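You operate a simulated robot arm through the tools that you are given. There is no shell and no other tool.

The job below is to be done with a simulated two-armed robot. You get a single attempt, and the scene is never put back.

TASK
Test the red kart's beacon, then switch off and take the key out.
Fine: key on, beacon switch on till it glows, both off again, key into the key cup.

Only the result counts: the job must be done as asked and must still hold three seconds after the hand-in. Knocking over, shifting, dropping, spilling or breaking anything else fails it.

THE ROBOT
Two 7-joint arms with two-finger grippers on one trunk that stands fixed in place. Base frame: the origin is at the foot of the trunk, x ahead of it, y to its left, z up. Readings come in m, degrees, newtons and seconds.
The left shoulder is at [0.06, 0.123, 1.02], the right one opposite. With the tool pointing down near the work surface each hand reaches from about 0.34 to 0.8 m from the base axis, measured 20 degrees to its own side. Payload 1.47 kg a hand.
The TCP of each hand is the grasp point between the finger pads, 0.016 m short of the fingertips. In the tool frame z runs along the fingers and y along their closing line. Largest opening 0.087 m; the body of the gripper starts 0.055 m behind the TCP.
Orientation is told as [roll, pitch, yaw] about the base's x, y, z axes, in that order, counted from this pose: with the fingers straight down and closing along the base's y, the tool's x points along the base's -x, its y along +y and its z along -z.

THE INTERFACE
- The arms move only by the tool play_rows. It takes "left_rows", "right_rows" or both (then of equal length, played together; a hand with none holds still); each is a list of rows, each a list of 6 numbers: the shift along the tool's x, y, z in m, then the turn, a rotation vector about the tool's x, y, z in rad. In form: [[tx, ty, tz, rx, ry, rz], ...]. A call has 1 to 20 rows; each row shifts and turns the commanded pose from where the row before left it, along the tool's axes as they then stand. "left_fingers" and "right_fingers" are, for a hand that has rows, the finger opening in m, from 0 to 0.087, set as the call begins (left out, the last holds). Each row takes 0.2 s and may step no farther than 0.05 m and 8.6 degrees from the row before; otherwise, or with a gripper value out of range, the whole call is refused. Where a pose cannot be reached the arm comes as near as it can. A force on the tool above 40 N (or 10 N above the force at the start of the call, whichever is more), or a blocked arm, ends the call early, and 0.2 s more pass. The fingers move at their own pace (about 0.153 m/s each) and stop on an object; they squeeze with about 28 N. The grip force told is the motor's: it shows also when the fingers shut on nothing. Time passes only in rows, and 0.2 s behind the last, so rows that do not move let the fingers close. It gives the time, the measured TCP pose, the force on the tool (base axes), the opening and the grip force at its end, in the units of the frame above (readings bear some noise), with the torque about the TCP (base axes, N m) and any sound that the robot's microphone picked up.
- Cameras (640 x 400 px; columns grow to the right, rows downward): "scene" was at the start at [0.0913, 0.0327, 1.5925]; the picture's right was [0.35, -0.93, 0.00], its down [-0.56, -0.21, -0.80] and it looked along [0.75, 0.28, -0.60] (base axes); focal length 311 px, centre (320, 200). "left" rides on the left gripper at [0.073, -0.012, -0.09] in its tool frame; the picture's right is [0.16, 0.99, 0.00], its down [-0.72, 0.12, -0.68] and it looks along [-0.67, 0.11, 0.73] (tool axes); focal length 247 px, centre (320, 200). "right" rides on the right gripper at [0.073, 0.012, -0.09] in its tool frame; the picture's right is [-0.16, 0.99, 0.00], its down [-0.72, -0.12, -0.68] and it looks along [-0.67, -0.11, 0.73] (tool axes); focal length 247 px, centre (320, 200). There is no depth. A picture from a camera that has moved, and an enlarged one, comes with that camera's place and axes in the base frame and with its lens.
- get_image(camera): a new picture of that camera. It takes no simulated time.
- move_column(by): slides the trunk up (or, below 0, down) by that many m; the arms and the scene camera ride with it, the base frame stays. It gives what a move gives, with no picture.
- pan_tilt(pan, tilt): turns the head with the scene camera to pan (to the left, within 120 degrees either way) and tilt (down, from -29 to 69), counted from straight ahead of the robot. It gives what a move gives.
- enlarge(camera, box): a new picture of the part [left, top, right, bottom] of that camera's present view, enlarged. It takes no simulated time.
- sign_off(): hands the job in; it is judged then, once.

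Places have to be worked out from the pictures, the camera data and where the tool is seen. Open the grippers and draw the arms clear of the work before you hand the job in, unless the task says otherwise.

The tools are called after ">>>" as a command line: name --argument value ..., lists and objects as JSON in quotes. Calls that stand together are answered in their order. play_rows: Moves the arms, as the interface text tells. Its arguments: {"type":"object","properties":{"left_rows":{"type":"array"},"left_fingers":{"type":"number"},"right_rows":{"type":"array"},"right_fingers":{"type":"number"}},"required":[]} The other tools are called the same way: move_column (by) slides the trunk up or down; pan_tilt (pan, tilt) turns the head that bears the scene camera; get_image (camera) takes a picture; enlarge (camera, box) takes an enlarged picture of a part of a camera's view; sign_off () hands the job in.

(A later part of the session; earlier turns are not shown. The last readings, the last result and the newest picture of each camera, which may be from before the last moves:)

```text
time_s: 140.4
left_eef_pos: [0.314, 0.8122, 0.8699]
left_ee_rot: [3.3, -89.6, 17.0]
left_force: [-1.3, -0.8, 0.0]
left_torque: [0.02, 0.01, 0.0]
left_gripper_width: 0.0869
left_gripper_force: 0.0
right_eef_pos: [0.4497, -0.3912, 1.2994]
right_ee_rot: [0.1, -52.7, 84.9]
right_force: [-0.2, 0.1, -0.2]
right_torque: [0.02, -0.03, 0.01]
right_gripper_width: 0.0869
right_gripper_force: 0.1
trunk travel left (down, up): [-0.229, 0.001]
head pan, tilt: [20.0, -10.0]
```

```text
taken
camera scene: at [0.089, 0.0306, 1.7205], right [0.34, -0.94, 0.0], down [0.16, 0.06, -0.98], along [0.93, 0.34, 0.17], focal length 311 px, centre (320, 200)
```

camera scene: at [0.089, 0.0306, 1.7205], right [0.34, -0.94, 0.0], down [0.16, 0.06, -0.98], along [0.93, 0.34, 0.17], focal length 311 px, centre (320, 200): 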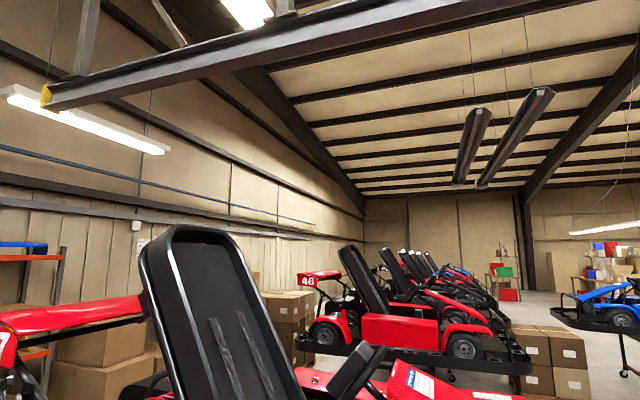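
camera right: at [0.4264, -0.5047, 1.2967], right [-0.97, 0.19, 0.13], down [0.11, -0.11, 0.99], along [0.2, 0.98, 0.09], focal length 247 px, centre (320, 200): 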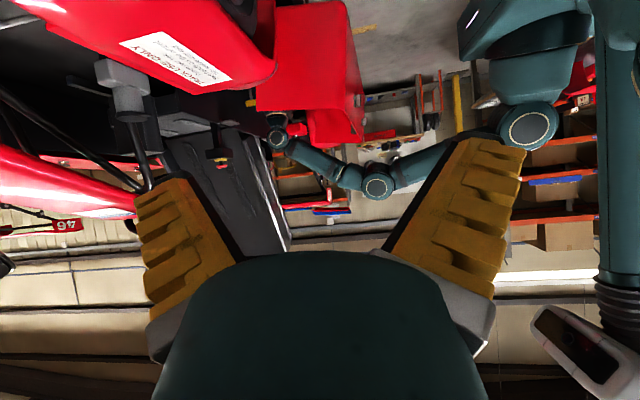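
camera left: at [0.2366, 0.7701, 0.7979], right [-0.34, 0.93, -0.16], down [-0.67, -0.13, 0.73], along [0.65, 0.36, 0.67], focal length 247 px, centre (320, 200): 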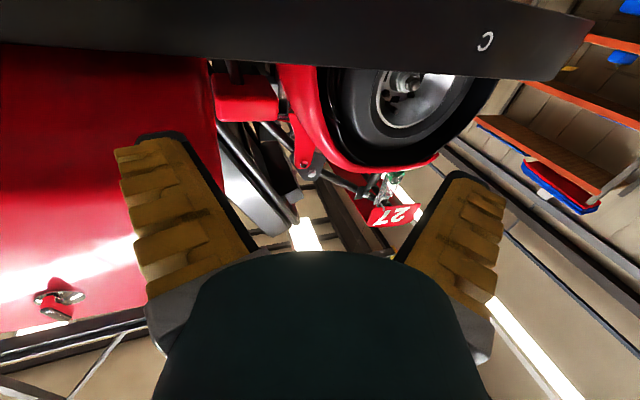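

There's a handwritten sheet standing on the bench to the left; it may hold notes, so I read it.

>>> pan_tilt --pan 112 --tilt 15

>>> enlarge --camera "scene" --box '[145, 185, 215, 240]'

>>> enlarge --camera "scene" --box '[180, 215, 350, 300]'

>>> enlarge --camera "scene" --box '[380, 130, 510, 230]'

```text
time_s: 142.1
left_eef_pos: [0.315, 0.8108, 0.871]
left_ee_rot: [3.2, -89.7, 17.0]
left_force: [-0.2, -0.2, 0.5]
left_torque: [0.02, 0.0, 0.01]
left_gripper_width: 0.0869
left_gripper_force: 0.0
right_eef_pos: [0.4487, -0.3916, 1.2994]
right_ee_rot: [0.0, -52.7, 84.7]
right_force: [0.4, -0.5, 0.0]
right_torque: [-0.02, 0.01, -0.01]
right_gripper_width: 0.0872
right_gripper_force: 0.1
trunk travel left (down, up): [-0.229, 0.001]
head pan, tilt: [112.0, 15.0]
```

```text
7.27 times, centred on (180, 212) of scene
camera zoom: at [-0.0251, 0.0884, 1.6811], right [0.93, 0.37, 0.0], down [0.1, -0.24, -0.97], along [-0.36, 0.9, -0.26], focal length 2259 px, centre (1338, 109)
```

zoom: 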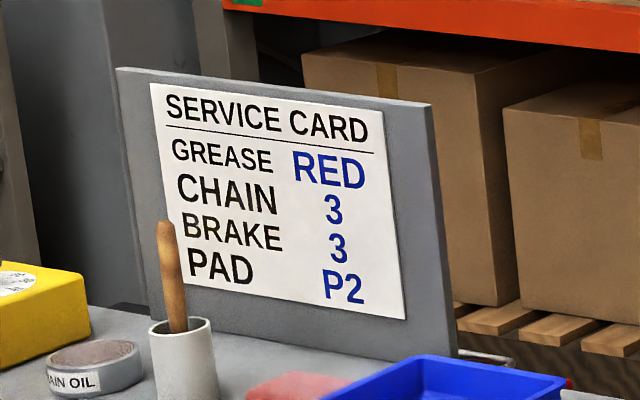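

```text
3.76 times, centred on (265, 258) of scene
camera zoom: at [-0.0251, 0.0884, 1.6811], right [0.93, 0.37, 0.0], down [0.1, -0.24, -0.97], along [-0.36, 0.9, -0.26], focal length 1169 px, centre (527, -16)
```

zoom: 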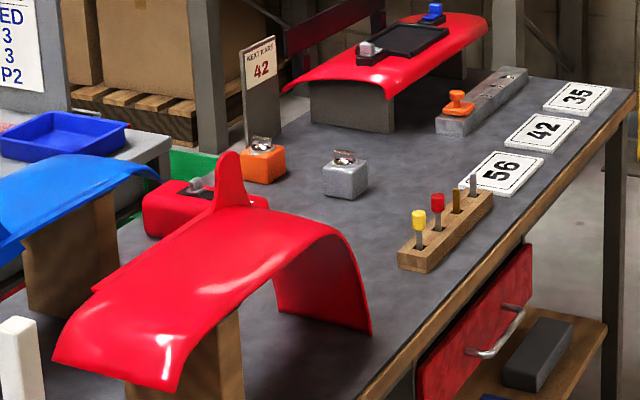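

```text
4.00 times, centred on (445, 180) of scene
camera zoom: at [-0.0251, 0.0884, 1.6811], right [0.93, 0.37, 0.0], down [0.1, -0.24, -0.97], along [-0.36, 0.9, -0.26], focal length 1242 px, centre (-180, 280)
```

zoom: 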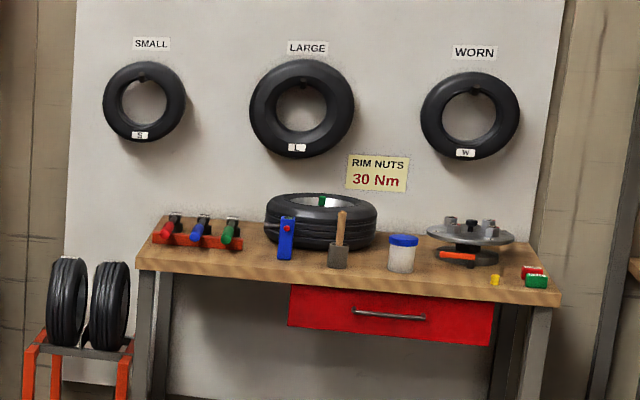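

Just bench notes for other jobs. One small chrome item on the kart's far side pod I haven't examined; I enlarge it and the area around it.

>>> pan_tilt --pan 30 --tilt 20

>>> get_image --camera "scene"

>>> enlarge --camera "scene" --box '[340, 160, 440, 220]'

>>> enlarge --camera "scene" --box '[420, 160, 640, 300]'

```text
time_s: 143.6
left_eef_pos: [0.3152, 0.8111, 0.8699]
left_ee_rot: [3.6, -89.7, 16.8]
left_force: [-0.4, -0.2, -0.9]
left_torque: [0.02, 0.01, -0.04]
left_gripper_width: 0.0866
left_gripper_force: 0.0
right_eef_pos: [0.4488, -0.3918, 1.2991]
right_ee_rot: [0.0, -52.8, 84.7]
right_force: [0.2, -0.7, -0.6]
right_torque: [-0.01, -0.03, -0.03]
right_gripper_width: 0.0867
right_gripper_force: 0.0
trunk travel left (down, up): [-0.229, 0.001]
head pan, tilt: [30.0, 20.0]
```

```text
taken
camera scene: at [0.0904, 0.0484, 1.6729], right [0.5, -0.87, 0.0], down [-0.3, -0.17, -0.94], along [0.81, 0.47, -0.34], focal length 311 px, centre (320, 200)
```

scene: 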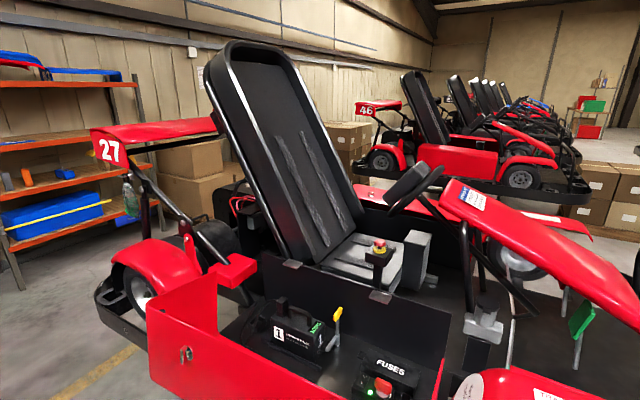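

```text
6.40 times, centred on (390, 190) of scene
camera zoom: at [0.0904, 0.0484, 1.6729], right [0.5, -0.87, 0.0], down [-0.3, -0.17, -0.94], along [0.81, 0.47, -0.34], focal length 1988 px, centre (-128, 264)
```

zoom: 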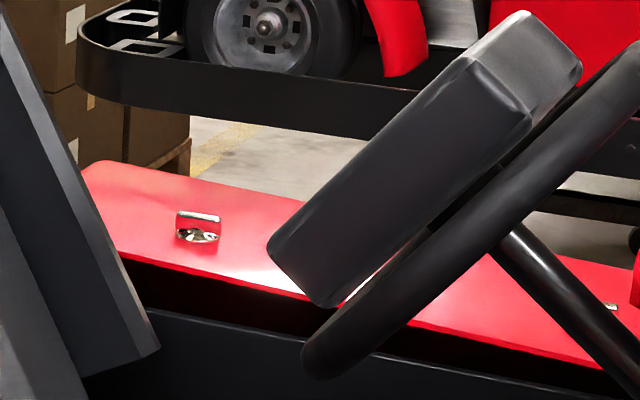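

```text
2.86 times, centred on (530, 230) of scene
camera zoom: at [0.0904, 0.0484, 1.6729], right [0.5, -0.87, 0.0], down [-0.3, -0.17, -0.94], along [0.81, 0.47, -0.34], focal length 887 px, centre (-280, 114)
```

zoom: 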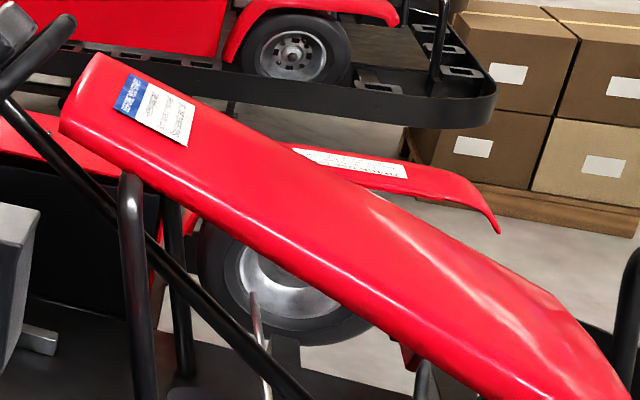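

That's only a latch. The one face I haven't seen is the housing's rear; I shift the camera a bit further back‑left and lower to see it.

>>> play_rows --left_rows '[[0.0245, 0.01975, -0.0248, 0, 0, 0], [0.0245, 0.01975, -0.0248, 0, 0, 0], [0.0245, 0.01975, -0.0248, 0, 0, 0], [0.0245, 0.01975, -0.0248, 0, 0, 0], [0.0245, 0.01975, -0.0248, 0, 0, 0], [0.0245, 0.01975, -0.0248, 0, 0, 0]]'

>>> get_image --camera "left"

>>> enlarge --camera "left" --box '[250, 130, 350, 210]'

```text
time_s: 145.0
left_eef_pos: [0.1404, 0.7843, 0.8569]
left_ee_rot: [2.8, -89.7, 17.4]
left_force: [0.1, 0.5, 0.6]
left_torque: [-0.01, 0.01, 0.01]
left_gripper_width: 0.0872
left_gripper_force: 0.1
left hand out of reach, approached as far as the arm can: row 1, 2, 3, 4, 5, 6
right_eef_pos: [0.449, -0.3904, 1.2991]
right_ee_rot: [0.0, -52.8, 84.9]
right_force: [0.6, -0.1, -0.4]
right_torque: [0.01, 0.02, 0.02]
right_gripper_width: 0.087
right_gripper_force: 0.0
trunk travel left (down, up): [-0.229, 0.001]
head pan, tilt: [30.0, 20.0]
```

```text
taken
camera left: at [0.0611, 0.7444, 0.7845], right [-0.34, 0.93, -0.16], down [-0.67, -0.13, 0.73], along [0.65, 0.36, 0.67], focal length 247 px, centre (320, 200)
```

left: 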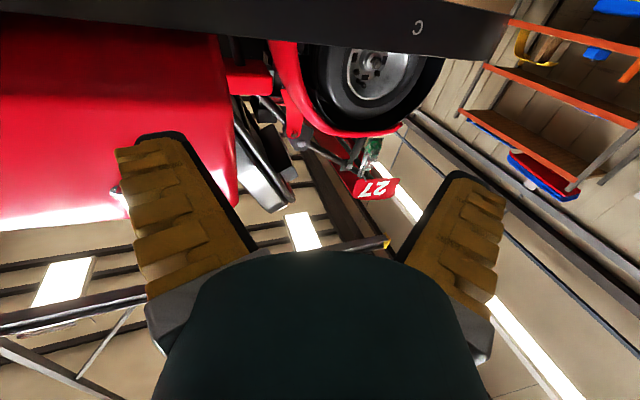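

```text
5.00 times, centred on (300, 170) of left
camera zoom: at [0.0611, 0.7444, 0.7845], right [-0.34, 0.93, -0.16], down [-0.67, -0.13, 0.73], along [0.65, 0.36, 0.67], focal length 1235 px, centre (420, 350)
```

zoom: 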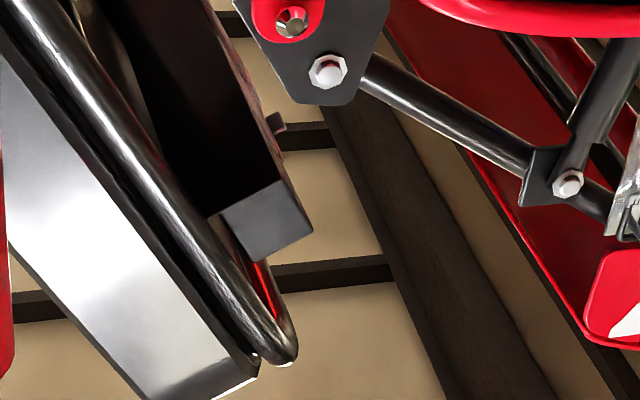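

There's a strikingly bright red patch on the tube just above the housing. I enlarge it.

>>> enlarge --camera "left" --box '[276, 170, 304, 206]'

>>> enlarge --camera "left" --box '[280, 140, 310, 180]'

```text
11.11 times, centred on (290, 188) of left
camera zoom: at [0.0611, 0.7444, 0.7845], right [-0.34, 0.93, -0.16], down [-0.67, -0.13, 0.73], along [0.65, 0.36, 0.67], focal length 2744 px, centre (653, 333)
```

zoom: 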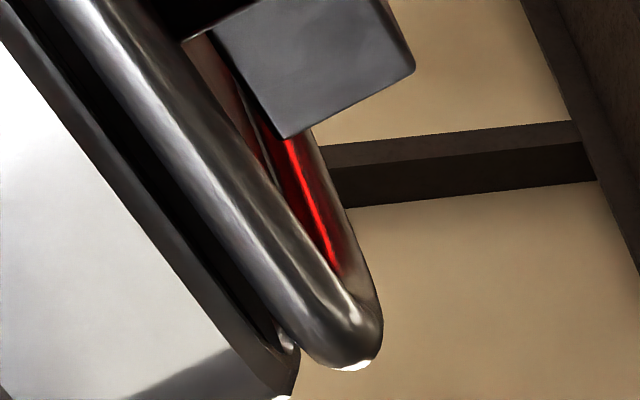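

```text
10.00 times, centred on (295, 160) of left
camera zoom: at [0.0611, 0.7444, 0.7845], right [-0.34, 0.93, -0.16], down [-0.67, -0.13, 0.73], along [0.65, 0.36, 0.67], focal length 2470 px, centre (570, 600)
```

zoom: 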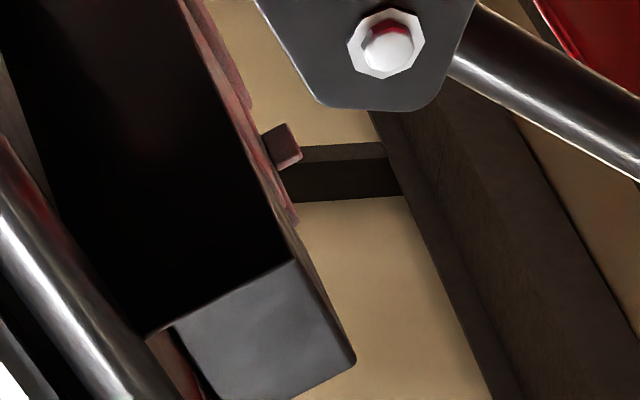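

The red streak on the far tube could be either reflected light or the wing; nothing more can be resolved from reach. I return to the panel by the same way; there I will also test whether the key has any further travel beyond its present ON position.

>>> play_rows --left_rows '[[-0.0405, -0.0066, 0.01136, 0, 0, 0], [-0.0405, -0.0066, 0.01136, 0, 0, 0], [-0.0405, -0.0066, 0.01136, 0, 0, 0], [-0.0405, -0.0066, 0.01136, 0, 0, 0], [-0.0405, -0.0066, 0.01136, 0, 0, 0], [-0.0405, -0.0066, 0.01136, 0, 0, 0], [-0.0405, -0.0066, 0.01136, 0, 0, 0], [-0.0405, -0.0066, 0.01136, 0, 0, 0], [-0.0405, -0.0066, 0.01136, 0, 0, 0], [-0.0405, -0.0066, 0.01136, 0, 0, 0], [0, 0, 0, 0, 0.13, 0], [0, 0, 0, 0, 0.13, 0], [0, 0, 0, 0, 0.13, 0], [0, 0, 0, 0, 0.13, 0], [0, 0, 0, 0, 0.13, 0], [0, 0, 0, 0, 0.13, 0]]'

>>> play_rows --left_rows '[[-0.0125, -0.0438, -0.0032, 0, 0, 0], [-0.0125, -0.0438, -0.0032, 0, 0, 0], [-0.0125, -0.0438, -0.0032, 0, 0, 0], [-0.0125, -0.0438, -0.0032, 0, 0, 0], [-0.0125, -0.0438, -0.0032, 0, 0, 0], [-0.0125, -0.0438, -0.0032, 0, 0, 0], [-0.0125, -0.0438, -0.0032, 0, 0, 0], [-0.0125, -0.0438, -0.0032, 0, 0, 0], [0, 0, 0, 0.0823, 0, 0.0823], [0, 0, 0, 0.0823, 0, 0.0823], [0, 0, 0, 0.0823, 0, 0.0823], [0, 0, 0, 0, 0.1309, 0], [0, 0, 0, 0, 0.1309, 0], [0, 0, 0, 0, 0.1309, 0], [0, 0, 0, 0, 0.1309, 0], [0, 0, 0, 0, 0.1309, 0], [0, 0, 0, 0, 0.1309, 0]]'

>>> pan_tilt --pan 10 --tilt 36

>>> get_image --camera "scene"

```text
time_s: 148.4
left_eef_pos: [0.2743, 0.7638, 1.2611]
left_ee_rot: [0.0, -44.9, 20.3]
left_force: [0.1, 0.1, -0.1]
left_torque: [-0.02, 0.0, 0.0]
left_gripper_width: 0.0868
left_gripper_force: 0.0
right_eef_pos: [0.4497, -0.39, 1.2992]
right_ee_rot: [0.1, -52.8, 84.8]
right_force: [1.2, -0.3, -0.1]
right_torque: [0.0, 0.0, 0.03]
right_gripper_width: 0.0871
right_gripper_force: 0.1
trunk travel left (down, up): [-0.229, 0.001]
head pan, tilt: [30.0, 20.0]
```

```text
time_s: 152.0
left_eef_pos: [0.4445, 0.4541, 1.3501]
left_ee_rot: [0.0, 0.1, 0.1]
left_force: [1.1, -0.3, 0.2]
left_torque: [-0.03, 0.04, 0.0]
left_gripper_width: 0.0868
left_gripper_force: 0.0
right_eef_pos: [0.4506, -0.3911, 1.2994]
right_ee_rot: [0.1, -52.6, 84.8]
right_force: [-1.0, 0.3, -0.5]
right_torque: [0.02, 0.0, -0.01]
right_gripper_width: 0.0871
right_gripper_force: 0.0
trunk travel left (down, up): [-0.229, 0.001]
head pan, tilt: [30.0, 20.0]
```

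```text
time_s: 152.8
left_eef_pos: [0.4432, 0.454, 1.3509]
left_ee_rot: [0.0, 0.0, 0.2]
left_force: [-0.1, -0.2, -0.6]
left_torque: [0.04, -0.01, 0.01]
left_gripper_width: 0.0869
left_gripper_force: 0.0
right_eef_pos: [0.4489, -0.3906, 1.2984]
right_ee_rot: [0.0, -52.7, 84.7]
right_force: [0.3, -0.5, 0.3]
right_torque: [0.0, 0.0, -0.01]
right_gripper_width: 0.0871
right_gripper_force: 0.0
trunk travel left (down, up): [-0.229, 0.001]
head pan, tilt: [10.0, 36.0]
```

```text
taken
camera scene: at [0.0963, 0.017, 1.6476], right [0.17, -0.98, 0.0], down [-0.58, -0.1, -0.81], along [0.8, 0.14, -0.59], focal length 311 px, centre (320, 200)
```

scene: 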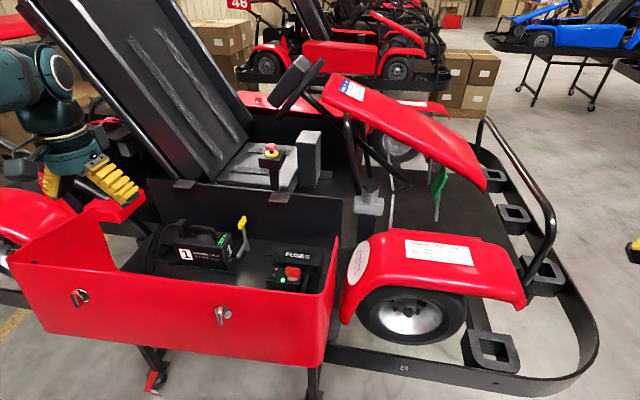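

Clear and as expected. I bring the hand back above the bay with yaw −90°, fingers moderately open.

>>> play_rows --left_rows '[[-0.0341, -0.0269, 0.0074, 0, 0, 0], [-0.0341, -0.0269, 0.0074, 0, 0, 0], [-0.0341, -0.0269, 0.0074, 0, 0, 0], [-0.0341, -0.0269, 0.0074, 0, 0, 0], [-0.0341, -0.0269, 0.0074, 0, 0, 0], [-0.0341, -0.0269, 0.0074, 0, 0, 0], [-0.0341, -0.0275, 0.0074, 0, 0, 0], [0, 0, 0, 0, 0, 0.1428], [0, 0, 0, 0, 0, 0.1428], [0, 0, 0, 0, 0, 0.1428], [0, 0, 0, 0, 0, 0.1428], [0, 0, 0, 0, 0, 0.1428], [0, 0, 0, 0, 0, 0.1428], [0, 0, 0, 0, 0, 0.1428], [0, 0, 0, 0, 0, 0.1428], [0, 0, 0, 0, 0, 0.1428], [0, 0, 0, 0, 0, 0.1428], [0, 0, 0, 0, 0, 0.1428]]' --left_fingers 0.03

>>> play_rows --left_rows '[[0, 0, 0.0465, 0, 0, 0], [0, 0, 0.0465, 0, 0, 0], [0, 0, 0.0465, 0, 0, 0], [0, 0, 0.0465, 0, 0, 0], [0, 0, 0.0465, 0, 0, 0], [0, 0, 0.0465, 0, 0, 0], [0, 0, 0.04, 0, 0, 0], [0, 0, 0, 0, 0, 0]]'

>>> get_image --camera "left"

```text
time_s: 156.6
left_eef_pos: [0.6824, 0.2667, 1.2984]
left_ee_rot: [0.0, 0.0, -90.0]
left_force: [0.0, 0.1, -0.8]
left_torque: [0.02, -0.02, 0.01]
left_gripper_width: 0.036
left_gripper_force: 4.6
right_eef_pos: [0.4484, -0.3918, 1.2992]
right_ee_rot: [0.0, -52.7, 84.8]
right_force: [0.0, -0.2, -0.3]
right_torque: [0.04, 0.01, 0.0]
right_gripper_width: 0.0868
right_gripper_force: 0.0
trunk travel left (down, up): [-0.229, 0.001]
head pan, tilt: [10.0, 36.0]
```

```text
time_s: 158.4
left_eef_pos: [0.6815, 0.2674, 0.9797]
left_ee_rot: [0.1, 0.0, -89.8]
left_force: [0.5, 0.1, 0.1]
left_torque: [0.01, -0.01, -0.01]
left_gripper_width: 0.0361
left_gripper_force: 4.9
right_eef_pos: [0.4474, -0.3919, 1.2993]
right_ee_rot: [0.0, -52.8, 84.8]
right_force: [0.5, 0.4, -0.2]
right_torque: [0.05, 0.0, 0.01]
right_gripper_width: 0.0872
right_gripper_force: 0.2
trunk travel left (down, up): [-0.229, 0.001]
head pan, tilt: [10.0, 36.0]
```

```text
taken
camera left: at [0.6719, 0.3406, 1.0702], right [0.99, 0.16, 0.0], down [0.12, -0.72, 0.68], along [0.11, -0.67, -0.73], focal length 247 px, centre (320, 200)
```

left: 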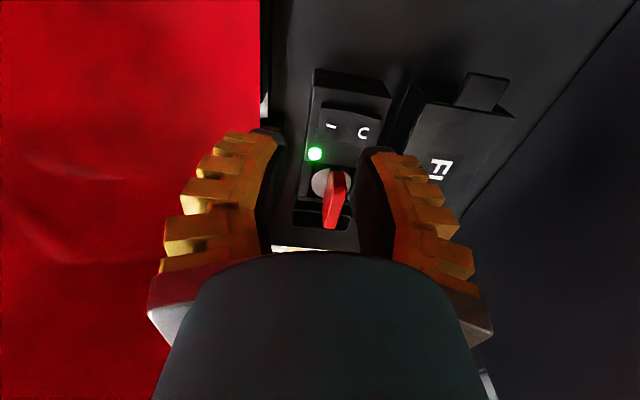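

I shift over the key (0.705, 0.204) and check alignment before lowering.

>>> play_rows --left_rows '[[-0.021, 0.0078, 0, 0, 0, 0], [-0.021, 0.0078, 0, 0, 0, 0], [-0.021, 0.0078, 0, 0, 0, 0], [0, 0, 0.015, 0, 0, 0], [0, 0, 0, 0, 0, 0]]' --left_fingers 0.03

>>> enlarge --camera "left" --box '[230, 60, 430, 260]'

>>> enlarge --camera "scene" --box '[250, 240, 350, 310]'

```text
time_s: 159.6
left_eef_pos: [0.7064, 0.2027, 0.9651]
left_ee_rot: [0.1, 0.0, -89.9]
left_force: [0.1, 0.5, 0.7]
left_torque: [0.02, 0.02, -0.07]
left_gripper_width: 0.0362
left_gripper_force: 4.8
right_eef_pos: [0.4489, -0.3923, 1.2986]
right_ee_rot: [0.0, -52.6, 84.8]
right_force: [-1.1, 0.9, 0.3]
right_torque: [-0.01, -0.01, -0.02]
right_gripper_width: 0.0868
right_gripper_force: 0.1
trunk travel left (down, up): [-0.229, 0.001]
head pan, tilt: [10.0, 36.0]
```

```text
2.00 times, centred on (330, 160) of left
camera zoom: at [0.6961, 0.2764, 1.0551], right [0.99, 0.16, 0.0], down [0.12, -0.72, 0.68], along [0.11, -0.67, -0.73], focal length 494 px, centre (300, 280)
```

zoom: 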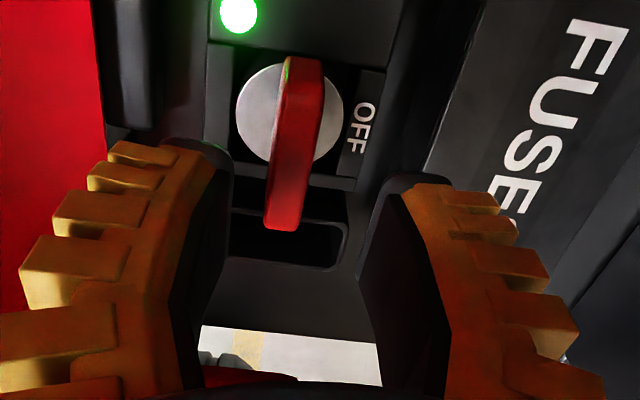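

```text
5.71 times, centred on (300, 275) of scene
camera zoom: at [0.0957, 0.0164, 1.6476], right [0.17, -0.98, 0.0], down [-0.58, -0.1, -0.81], along [0.8, 0.14, -0.59], focal length 1775 px, centre (434, -229)
```

zoom: 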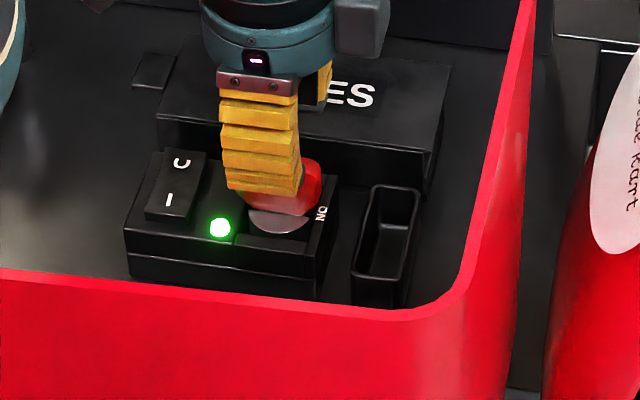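

Aligned. I lower around the key, close, and gently try to turn it further clockwise, watching the torque.

>>> play_rows --left_rows '[[0.001, -0.001, 0, 0, 0, 0], [0, 0, 0.016, 0, 0, 0], [0, 0, 0.012, 0, 0, 0], [0, 0, 0.008, 0, 0, 0], [0, 0, 0, 0, 0, 0]]' --left_fingers 0.022

>>> play_rows --left_rows '[[0, 0, 0, 0, 0, 0], [0, 0, 0, 0, 0, 0], [0, 0, 0, 0, 0, 0]]' --left_fingers 0.0

>>> play_rows --left_rows '[[0, 0, 0, 0, 0, 0.04], [0, 0, 0, 0, 0, 0.04]]'

```text
time_s: 160.8
left_eef_pos: [0.705, 0.2042, 0.9292]
left_ee_rot: [0.0, 0.0, -89.8]
left_force: [0.4, -0.5, -0.1]
left_torque: [0.01, 0.0, 0.0]
left_gripper_width: 0.0283
left_gripper_force: 4.2
right_eef_pos: [0.4496, -0.3906, 1.2991]
right_ee_rot: [0.0, -52.7, 84.9]
right_force: [0.1, -0.8, -0.4]
right_torque: [0.0, 0.01, 0.02]
right_gripper_width: 0.087
right_gripper_force: 0.0
trunk travel left (down, up): [-0.229, 0.001]
head pan, tilt: [10.0, 36.0]
```

```text
time_s: 161.6
left_eef_pos: [0.7056, 0.204, 0.9294]
left_ee_rot: [0.1, 0.0, -89.8]
left_force: [-2.6, 0.8, 7.8]
left_torque: [-0.02, 0.04, -0.02]
left_gripper_width: 0.006
left_gripper_force: 27.8
right_eef_pos: [0.4485, -0.3907, 1.2997]
right_ee_rot: [-0.1, -52.8, 84.8]
right_force: [0.1, 0.2, -0.9]
right_torque: [0.01, -0.01, -0.01]
right_gripper_width: 0.0872
right_gripper_force: 0.0
trunk travel left (down, up): [-0.229, 0.001]
head pan, tilt: [10.0, 36.0]
```

```text
time_s: 162.2
left_eef_pos: [0.7054, 0.2041, 0.9295]
left_ee_rot: [0.0, 0.0, -94.4]
left_force: [-3.5, 0.4, 8.5]
left_torque: [-0.08, 0.07, 0.1]
left_gripper_width: 0.006
left_gripper_force: 28.0
right_eef_pos: [0.4484, -0.3906, 1.2997]
right_ee_rot: [-0.1, -52.7, 84.8]
right_force: [0.5, 0.3, 0.3]
right_torque: [0.0, 0.01, -0.02]
right_gripper_width: 0.0868
right_gripper_force: 0.1
trunk travel left (down, up): [-0.229, 0.001]
head pan, tilt: [10.0, 36.0]
```

Only 0.1 Nm after 4.6° more. I turn a little further to see whether there is a stop or more travel.

>>> play_rows --left_rows '[[0, 0, 0, 0, 0, 0.04], [0, 0, 0, 0, 0, 0.04], [0, 0, 0, 0, 0, 0.04]]'

>>> enlarge --camera "left" --box '[230, 40, 430, 240]'

>>> enlarge --camera "scene" --box '[250, 240, 350, 310]'

```text
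time_s: 163.0
left_eef_pos: [0.703, 0.2034, 0.9295]
left_ee_rot: [-0.1, -0.1, -101.2]
left_force: [-10.2, -3.0, 8.2]
left_torque: [-0.15, 0.1, 0.29]
left_gripper_width: 0.0061
left_gripper_force: 27.7
right_eef_pos: [0.4472, -0.3934, 1.2998]
right_ee_rot: [-0.1, -52.8, 84.9]
right_force: [-1.3, 0.5, 0.5]
right_torque: [-0.02, 0.0, -0.02]
right_gripper_width: 0.0873
right_gripper_force: 0.0
trunk travel left (down, up): [-0.229, 0.001]
head pan, tilt: [10.0, 36.0]
```

```text
2.00 times, centred on (330, 140) of left
camera zoom: at [0.7077, 0.2782, 1.0187], right [1.0, -0.04, 0.0], down [-0.03, -0.73, 0.68], along [-0.03, -0.68, -0.73], focal length 494 px, centre (300, 320)
```

zoom: 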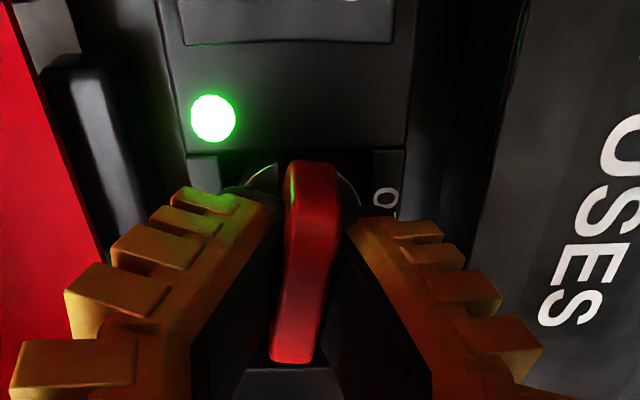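

```text
5.71 times, centred on (300, 275) of scene
camera zoom: at [0.0937, 0.0164, 1.6477], right [0.17, -0.98, 0.0], down [-0.58, -0.1, -0.81], along [0.8, 0.14, -0.59], focal length 1775 px, centre (434, -229)
```

zoom: 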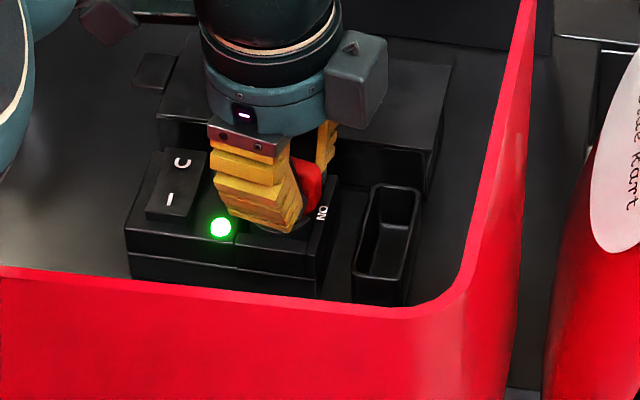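

Torque climbs (0.29 Nm), so the key is at its ON stop. I glance at the beacon once more in this state.

>>> pan_tilt --pan 45 --tilt 10

>>> enlarge --camera "scene" --box '[290, 150, 340, 190]'

>>> get_image --camera "right"

```text
time_s: 164.1
left_eef_pos: [0.7048, 0.2028, 0.9294]
left_ee_rot: [0.1, 0.0, -101.1]
left_force: [-14.9, -4.7, 5.9]
left_torque: [-0.19, 0.16, 0.3]
left_gripper_width: 0.006
left_gripper_force: 28.2
right_eef_pos: [0.4476, -0.3905, 1.2996]
right_ee_rot: [-0.1, -52.8, 85.0]
right_force: [-0.1, 0.1, -0.6]
right_torque: [0.01, -0.03, 0.02]
right_gripper_width: 0.087
right_gripper_force: 0.1
trunk travel left (down, up): [-0.229, 0.001]
head pan, tilt: [45.0, 10.0]
```

```text
10.00 times, centred on (315, 170) of scene
camera zoom: at [0.0731, 0.0667, 1.6893], right [0.71, -0.71, 0.0], down [-0.12, -0.12, -0.98], along [0.7, 0.7, -0.17], focal length 3106 px, centre (370, 500)
```

zoom: 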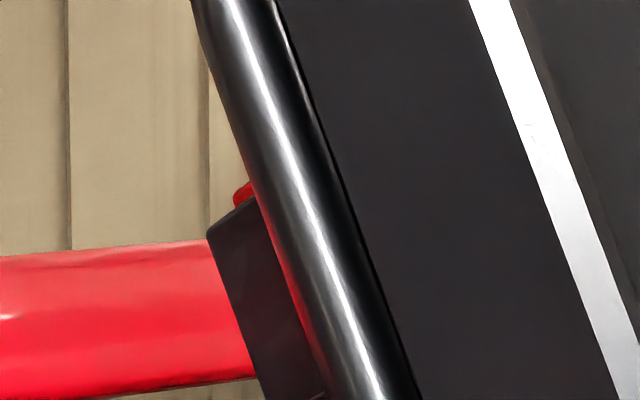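

```text
taken
camera right: at [0.4247, -0.5053, 1.2971], right [-0.97, 0.19, 0.12], down [0.1, -0.11, 0.99], along [0.2, 0.98, 0.09], focal length 247 px, centre (320, 200)
```

right: 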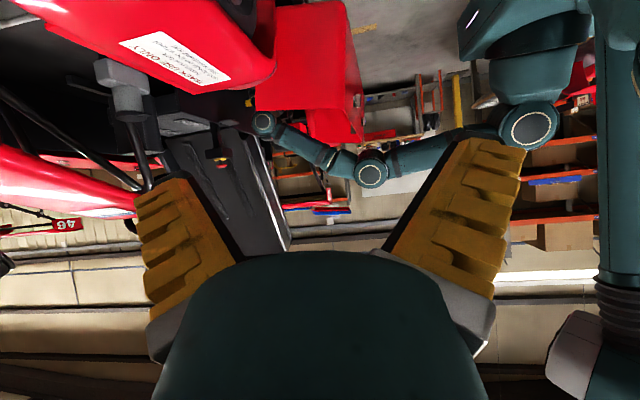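

No change. One more candidate: something pale sits in the dark recess at the top of the seat back; I enlarge that.

>>> pan_tilt --pan 35 --tilt 5

>>> get_image --camera "scene"

>>> enlarge --camera "scene" --box '[220, 100, 340, 180]'

```text
time_s: 164.8
left_eef_pos: [0.704, 0.2031, 0.9302]
left_ee_rot: [0.0, 0.0, -101.3]
left_force: [-13.4, -6.3, 5.4]
left_torque: [-0.22, 0.15, 0.28]
left_gripper_width: 0.0058
left_gripper_force: 27.7
right_eef_pos: [0.4479, -0.3913, 1.3005]
right_ee_rot: [-0.1, -52.9, 84.9]
right_force: [-0.2, 0.5, 0.0]
right_torque: [-0.01, 0.01, 0.04]
right_gripper_width: 0.0869
right_gripper_force: 0.1
trunk travel left (down, up): [-0.229, 0.001]
head pan, tilt: [35.0, 5.0]
```

```text
taken
camera scene: at [0.0825, 0.0537, 1.6974], right [0.57, -0.82, 0.0], down [-0.07, -0.05, -1.0], along [0.82, 0.57, -0.09], focal length 311 px, centre (320, 200)
```

scene: 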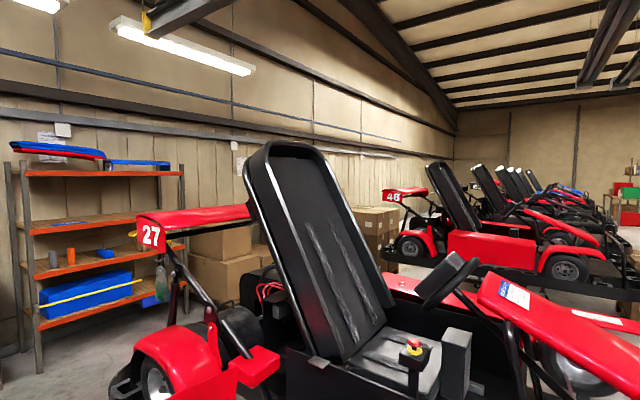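

```text
5.00 times, centred on (280, 140) of scene
camera zoom: at [0.0825, 0.0537, 1.6974], right [0.57, -0.82, 0.0], down [-0.07, -0.05, -1.0], along [0.82, 0.57, -0.09], focal length 1553 px, centre (520, 500)
```

zoom: 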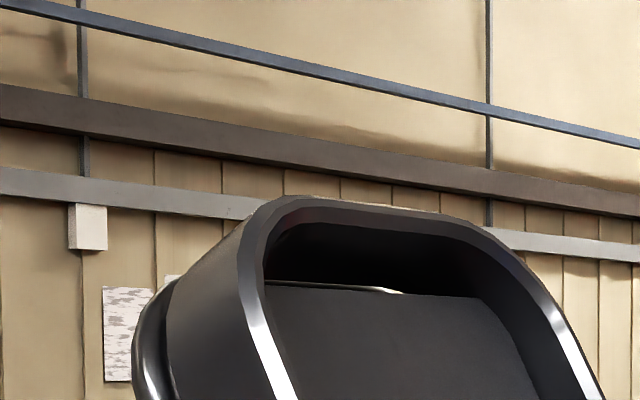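

Nothing there. With key and switch both verified fully ON for a long while, I go on: ease the key back to 90°, release, rise, and move over the rocker's O end.

>>> play_rows --left_rows '[[0, 0, 0, 0, 0, -0.07], [0, 0, 0, 0, 0, -0.07], [0, 0, 0, 0, 0, -0.06], [0, 0, 0, 0, 0, 0]]'

>>> play_rows --left_rows '[[0, 0, 0, 0, 0, 0], [0, 0, 0, 0, 0, 0], [0, 0, -0.02, 0, 0, 0], [0, 0, -0.025, 0, 0, 0]]' --left_fingers 0.022

>>> play_rows --left_rows '[[0.02, 0.0055, 0, 0, 0, 0], [0.02, 0.0055, 0, 0, 0, 0], [0.0183, 0.005, 0, 0, 0, 0], [0, 0, 0, 0, 0, 0]]' --left_fingers 0.0

>>> pan_tilt --pan 0 --tilt 35

>>> enlarge --camera "scene" --box '[200, 235, 320, 315]'

>>> enlarge --camera "left" --box '[240, 60, 420, 220]'

```text
time_s: 165.8
left_eef_pos: [0.7066, 0.2043, 0.9296]
left_ee_rot: [0.1, 0.0, -89.7]
left_force: [-2.2, -2.4, 5.2]
left_torque: [-0.05, 0.06, 0.02]
left_gripper_width: 0.0062
left_gripper_force: 28.4
right_eef_pos: [0.4493, -0.3923, 1.2977]
right_ee_rot: [0.0, -52.7, 84.7]
right_force: [-0.3, 0.7, -0.2]
right_torque: [0.02, 0.02, 0.0]
right_gripper_width: 0.0872
right_gripper_force: 0.1
trunk travel left (down, up): [-0.229, 0.001]
head pan, tilt: [35.0, 5.0]
```

```text
time_s: 166.8
left_eef_pos: [0.7044, 0.2055, 0.9736]
left_ee_rot: [-0.1, 0.1, -89.8]
left_force: [-0.2, -1.1, 0.5]
left_torque: [0.0, 0.0, 0.02]
left_gripper_width: 0.0284
left_gripper_force: 4.8
right_eef_pos: [0.4479, -0.3904, 1.2995]
right_ee_rot: [0.0, -52.7, 84.7]
right_force: [-0.4, 0.0, -0.2]
right_torque: [-0.04, 0.01, 0.01]
right_gripper_width: 0.0867
right_gripper_force: 0.1
trunk travel left (down, up): [-0.229, 0.001]
head pan, tilt: [35.0, 5.0]
```

```text
time_s: 167.8
left_eef_pos: [0.7208, 0.2621, 0.9739]
left_ee_rot: [0.0, 0.0, -89.8]
left_force: [-0.1, 0.1, -0.3]
left_torque: [0.03, 0.02, 0.02]
left_gripper_width: 0.0
left_gripper_force: 28.4
right_eef_pos: [0.4483, -0.3913, 1.2995]
right_ee_rot: [0.0, -52.7, 84.8]
right_force: [0.6, -0.6, 0.8]
right_torque: [0.0, 0.04, 0.0]
right_gripper_width: 0.087
right_gripper_force: 0.1
trunk travel left (down, up): [-0.229, 0.001]
head pan, tilt: [35.0, 5.0]
```

```text
time_s: 168.8
left_eef_pos: [0.7211, 0.2625, 0.9724]
left_ee_rot: [0.0, 0.0, -89.8]
left_force: [-0.8, -0.9, 0.1]
left_torque: [0.0, -0.01, 0.0]
left_gripper_width: 0.0
left_gripper_force: 27.5
right_eef_pos: [0.4493, -0.3913, 1.2993]
right_ee_rot: [0.0, -52.7, 84.8]
right_force: [0.1, -1.0, 0.3]
right_torque: [-0.03, -0.02, -0.01]
right_gripper_width: 0.087
right_gripper_force: 0.0
trunk travel left (down, up): [-0.229, 0.001]
head pan, tilt: [0.0, 35.0]
```

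```text
5.00 times, centred on (260, 275) of scene
camera zoom: at [0.0979, 0.0019, 1.6491], right [0.0, -1.0, 0.0], down [-0.57, 0.0, -0.82], along [0.82, 0.0, -0.57], focal length 1553 px, centre (620, -175)
```

zoom: 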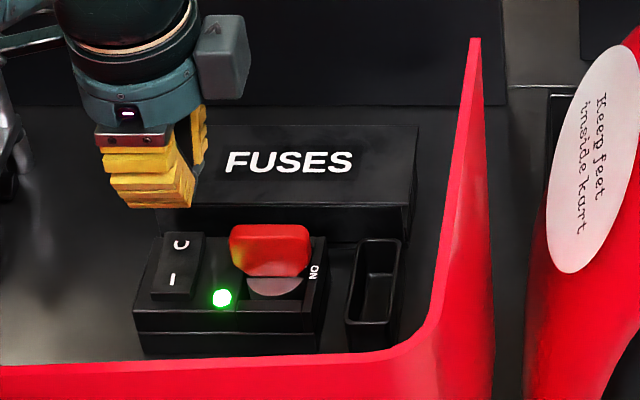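

```text
2.50 times, centred on (330, 140) of left
camera zoom: at [0.7106, 0.3365, 1.0628], right [0.99, 0.16, 0.0], down [0.12, -0.72, 0.68], along [0.11, -0.67, -0.73], focal length 617 px, centre (295, 350)
```

zoom: 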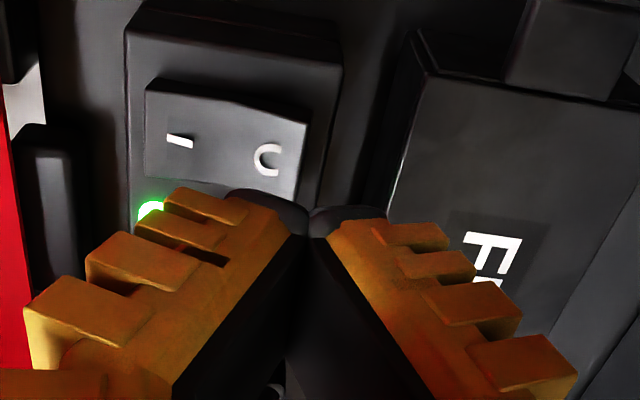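

Rocker still at I, tips over the O end. I press the O end down in small steps as before.

>>> play_rows --left_rows '[[0, 0.004, 0.02, 0, 0, 0], [0, 0, 0.015, 0, 0, 0], [0, 0, 0.006, 0, 0, 0], [0, 0, 0.003, 0, 0, 0], [0, 0, 0.002, 0, 0, 0], [0, 0, 0.002, 0, 0, 0]]'

>>> play_rows --left_rows '[[0, 0, 0.002, 0, 0, 0]]'

>>> play_rows --left_rows '[[0, 0, 0.001, 0, 0, 0]]'

```text
time_s: 170.2
left_eef_pos: [0.7251, 0.2635, 0.9246]
left_ee_rot: [-0.1, -0.1, -89.8]
left_force: [0.1, -0.1, -0.2]
left_torque: [-0.01, 0.0, -0.01]
left_gripper_width: 0.0
left_gripper_force: 27.9
right_eef_pos: [0.449, -0.3915, 1.2973]
right_ee_rot: [0.0, -52.8, 84.9]
right_force: [0.5, -0.3, -0.5]
right_torque: [-0.01, -0.02, 0.0]
right_gripper_width: 0.0868
right_gripper_force: 0.0
trunk travel left (down, up): [-0.229, 0.001]
head pan, tilt: [0.0, 35.0]
```

```text
time_s: 170.6
left_eef_pos: [0.7257, 0.2634, 0.9241]
left_ee_rot: [0.1, 0.0, -89.8]
left_force: [-0.8, 1.0, 3.0]
left_torque: [-0.01, 0.01, 0.01]
left_gripper_width: 0.0002
left_gripper_force: 28.3
right_eef_pos: [0.4493, -0.3914, 1.3005]
right_ee_rot: [0.1, -52.7, 84.8]
right_force: [0.1, 0.2, 0.0]
right_torque: [0.07, 0.02, 0.0]
right_gripper_width: 0.0871
right_gripper_force: 0.2
trunk travel left (down, up): [-0.229, 0.001]
head pan, tilt: [0.0, 35.0]
```

```text
time_s: 171.0
left_eef_pos: [0.7264, 0.2634, 0.9236]
left_ee_rot: [0.1, 0.0, -89.8]
left_force: [-0.5, 0.2, 7.1]
left_torque: [-0.02, 0.1, -0.02]
left_gripper_width: 0.0001
left_gripper_force: 28.3
right_eef_pos: [0.4488, -0.3919, 1.2991]
right_ee_rot: [0.1, -52.6, 84.9]
right_force: [0.4, 0.3, 0.2]
right_torque: [-0.02, 0.01, 0.0]
right_gripper_width: 0.0872
right_gripper_force: 0.0
trunk travel left (down, up): [-0.229, 0.001]
head pan, tilt: [0.0, 35.0]
```

The rocker has snapped over (load again on the tips' inner edge at the stop). I lift and verify, also glancing at the beacon.

>>> play_rows --left_rows '[[0, 0, -0.01, 0, 0, 0], [0, 0, -0.02, 0, 0, 0], [0, 0, -0.02, 0, 0, 0], [0, 0, 0, 0, 0, 0]]'

>>> enlarge --camera "scene" --box '[220, 265, 280, 305]'

>>> enlarge --camera "left" --box '[240, 60, 420, 220]'

```text
time_s: 172.0
left_eef_pos: [0.726, 0.2624, 0.9724]
left_ee_rot: [0.0, 0.0, -89.9]
left_force: [0.8, -0.3, -0.7]
left_torque: [-0.01, 0.04, -0.02]
left_gripper_width: 0.0002
left_gripper_force: 28.3
right_eef_pos: [0.4497, -0.3908, 1.2995]
right_ee_rot: [0.0, -52.7, 84.7]
right_force: [-0.4, 0.3, 0.4]
right_torque: [-0.03, 0.0, 0.01]
right_gripper_width: 0.087
right_gripper_force: 0.1
trunk travel left (down, up): [-0.229, 0.001]
head pan, tilt: [0.0, 35.0]
```

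```text
10.00 times, centred on (250, 285) of scene
camera zoom: at [0.0981, 0.0019, 1.649], right [0.0, -1.0, 0.0], down [-0.57, 0.0, -0.82], along [0.82, 0.0, -0.57], focal length 3106 px, centre (1020, -650)
```

zoom: 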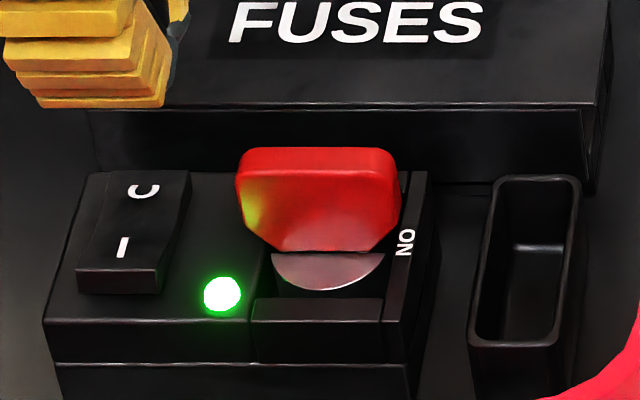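

```text
2.50 times, centred on (330, 140) of left
camera zoom: at [0.7142, 0.3363, 1.0614], right [0.99, 0.16, 0.0], down [0.12, -0.72, 0.68], along [0.11, -0.67, -0.73], focal length 617 px, centre (295, 350)
```

zoom: 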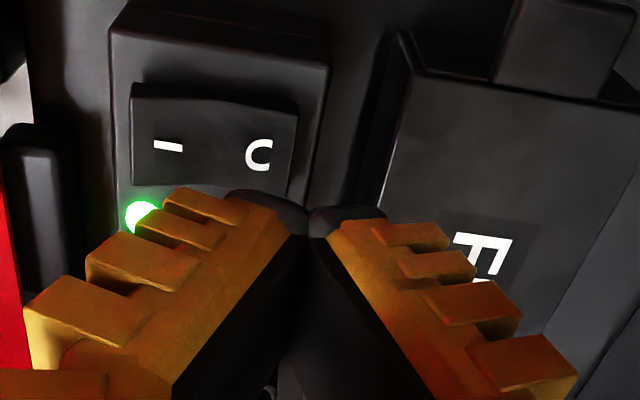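

The rocker is at O again. For completeness I compare two more spots now in the OFF state: the red round thing on the yellow post by the wall, and the beacon box.

>>> pan_tilt --pan 80 --tilt 10

>>> get_image --camera "scene"

>>> enlarge --camera "scene" --box '[140, 120, 190, 180]'

>>> enlarge --camera "scene" --box '[400, 160, 600, 320]'

```text
time_s: 173.5
left_eef_pos: [0.7238, 0.2627, 0.9707]
left_ee_rot: [0.0, -0.1, -89.9]
left_force: [-0.1, 0.9, -0.4]
left_torque: [0.03, 0.0, -0.01]
left_gripper_width: 0.0
left_gripper_force: 27.8
right_eef_pos: [0.4495, -0.3902, 1.2994]
right_ee_rot: [0.0, -52.7, 84.8]
right_force: [-0.6, 0.2, 0.2]
right_torque: [0.0, -0.01, 0.0]
right_gripper_width: 0.0871
right_gripper_force: 0.0
trunk travel left (down, up): [-0.229, 0.001]
head pan, tilt: [80.0, 10.0]
```

```text
taken
camera scene: at [0.026, 0.0934, 1.6892], right [0.98, -0.17, 0.0], down [-0.03, -0.17, -0.98], along [0.17, 0.97, -0.17], focal length 311 px, centre (320, 200)
```

scene: 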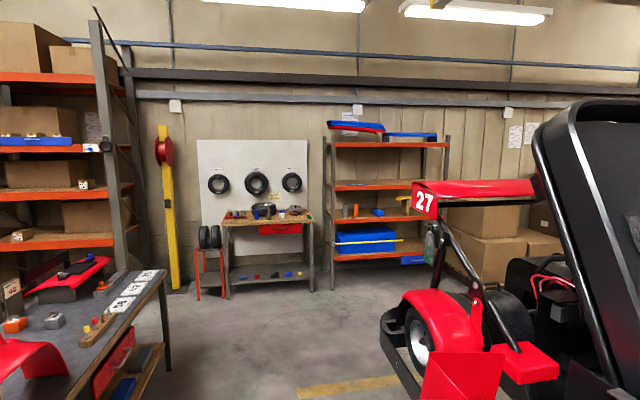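

```text
6.67 times, centred on (165, 150) of scene
camera zoom: at [0.026, 0.0934, 1.6892], right [0.98, -0.17, 0.0], down [-0.03, -0.17, -0.98], along [0.17, 0.97, -0.17], focal length 2071 px, centre (1353, 533)
```

zoom: 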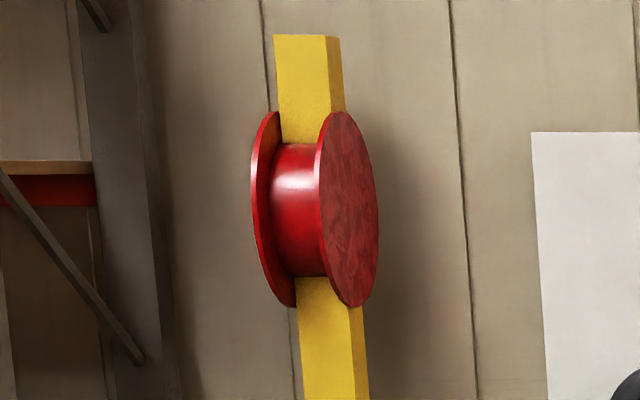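

```text
2.50 times, centred on (500, 240) of scene
camera zoom: at [0.026, 0.0934, 1.6892], right [0.98, -0.17, 0.0], down [-0.03, -0.17, -0.98], along [0.17, 0.97, -0.17], focal length 776 px, centre (-130, 100)
```

zoom: 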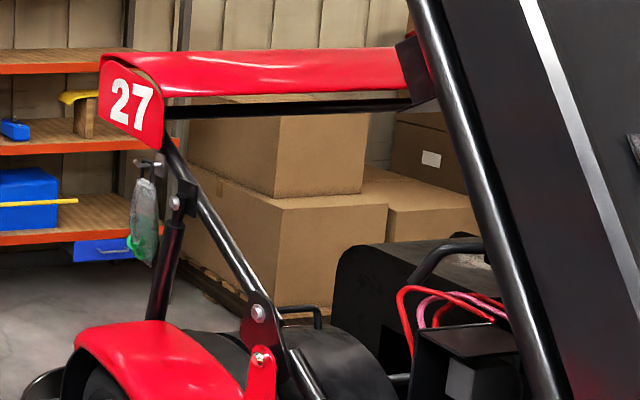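

There's a red strip beside the box next to the tube in this view; I enlarge it (OFF state).

>>> enlarge --camera "scene" --box '[522, 165, 562, 205]'

>>> enlarge --camera "scene" --box '[532, 172, 552, 192]'

```text
10.00 times, centred on (542, 185) of scene
camera zoom: at [0.026, 0.0934, 1.6892], right [0.98, -0.17, 0.0], down [-0.03, -0.17, -0.98], along [0.17, 0.97, -0.17], focal length 3106 px, centre (-1900, 350)
```

zoom: 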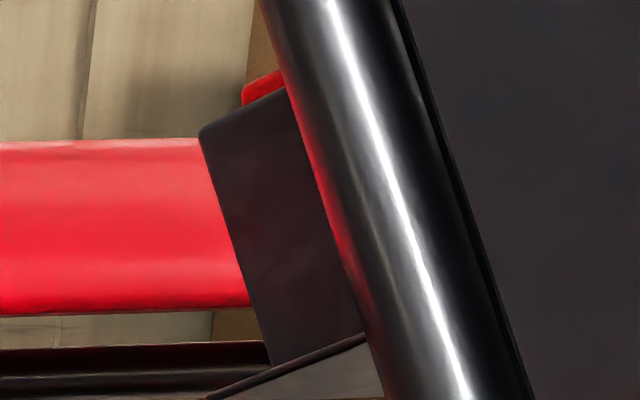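

```text
16.00 times, centred on (542, 182) of scene
camera zoom: at [0.026, 0.0934, 1.6892], right [0.98, -0.17, 0.0], down [-0.03, -0.17, -0.98], along [0.17, 0.97, -0.17], focal length 4970 px, centre (-3232, 488)
```

zoom: 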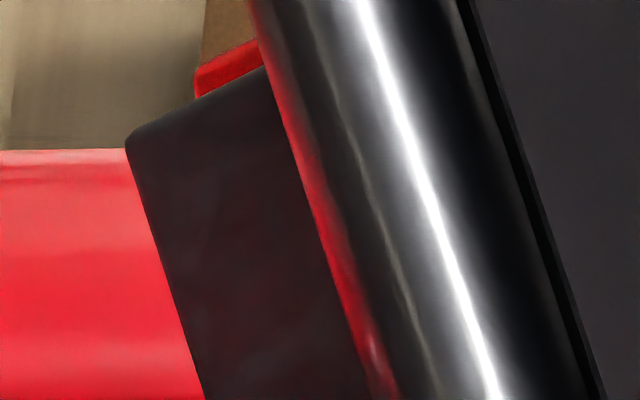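

Only a hose reel, and the box looks the same. I proceed to switching off: move over the key, lower, and grip it.

>>> play_rows --left_rows '[[-0.02, -0.0065, 0, 0, 0, 0], [-0.02, -0.0065, 0, 0, 0, 0], [-0.0187, -0.006, 0, 0, 0, 0], [0, 0, 0, 0, 0, 0]]' --left_fingers 0.026

>>> pan_tilt --pan 0 --tilt 35

>>> enlarge --camera "left" --box '[230, 60, 430, 260]'

```text
time_s: 174.5
left_eef_pos: [0.706, 0.2046, 0.9715]
left_ee_rot: [0.0, 0.1, -89.8]
left_force: [0.1, 0.0, 0.1]
left_torque: [0.0, 0.01, 0.03]
left_gripper_width: 0.0321
left_gripper_force: 4.6
right_eef_pos: [0.4494, -0.3923, 1.2989]
right_ee_rot: [0.0, -52.7, 84.8]
right_force: [0.8, 0.4, 0.3]
right_torque: [0.0, 0.0, -0.04]
right_gripper_width: 0.0873
right_gripper_force: 0.1
trunk travel left (down, up): [-0.229, 0.001]
head pan, tilt: [80.0, 10.0]
```

```text
time_s: 176.0
left_eef_pos: [0.7062, 0.2041, 0.9722]
left_ee_rot: [0.0, 0.0, -89.8]
left_force: [-1.2, -0.8, -0.5]
left_torque: [-0.01, -0.03, 0.0]
left_gripper_width: 0.0324
left_gripper_force: 4.4
right_eef_pos: [0.4487, -0.3915, 1.3004]
right_ee_rot: [0.0, -52.7, 84.7]
right_force: [-0.5, 0.3, -0.1]
right_torque: [-0.01, 0.01, -0.01]
right_gripper_width: 0.0869
right_gripper_force: 0.0
trunk travel left (down, up): [-0.229, 0.001]
head pan, tilt: [0.0, 35.0]
```

```text
2.00 times, centred on (330, 160) of left
camera zoom: at [0.6956, 0.2774, 1.0618], right [0.99, 0.16, 0.0], down [0.12, -0.72, 0.68], along [0.11, -0.67, -0.73], focal length 494 px, centre (300, 280)
```

zoom: 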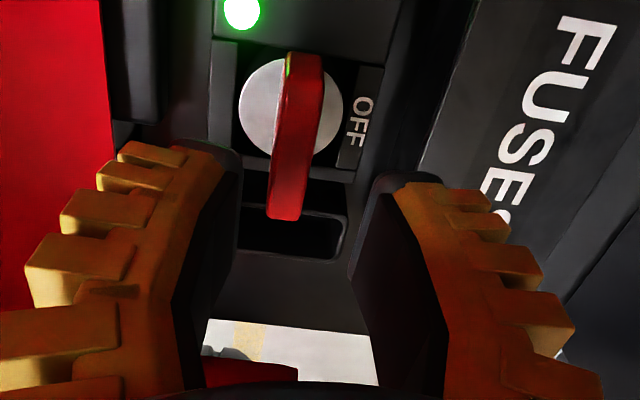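

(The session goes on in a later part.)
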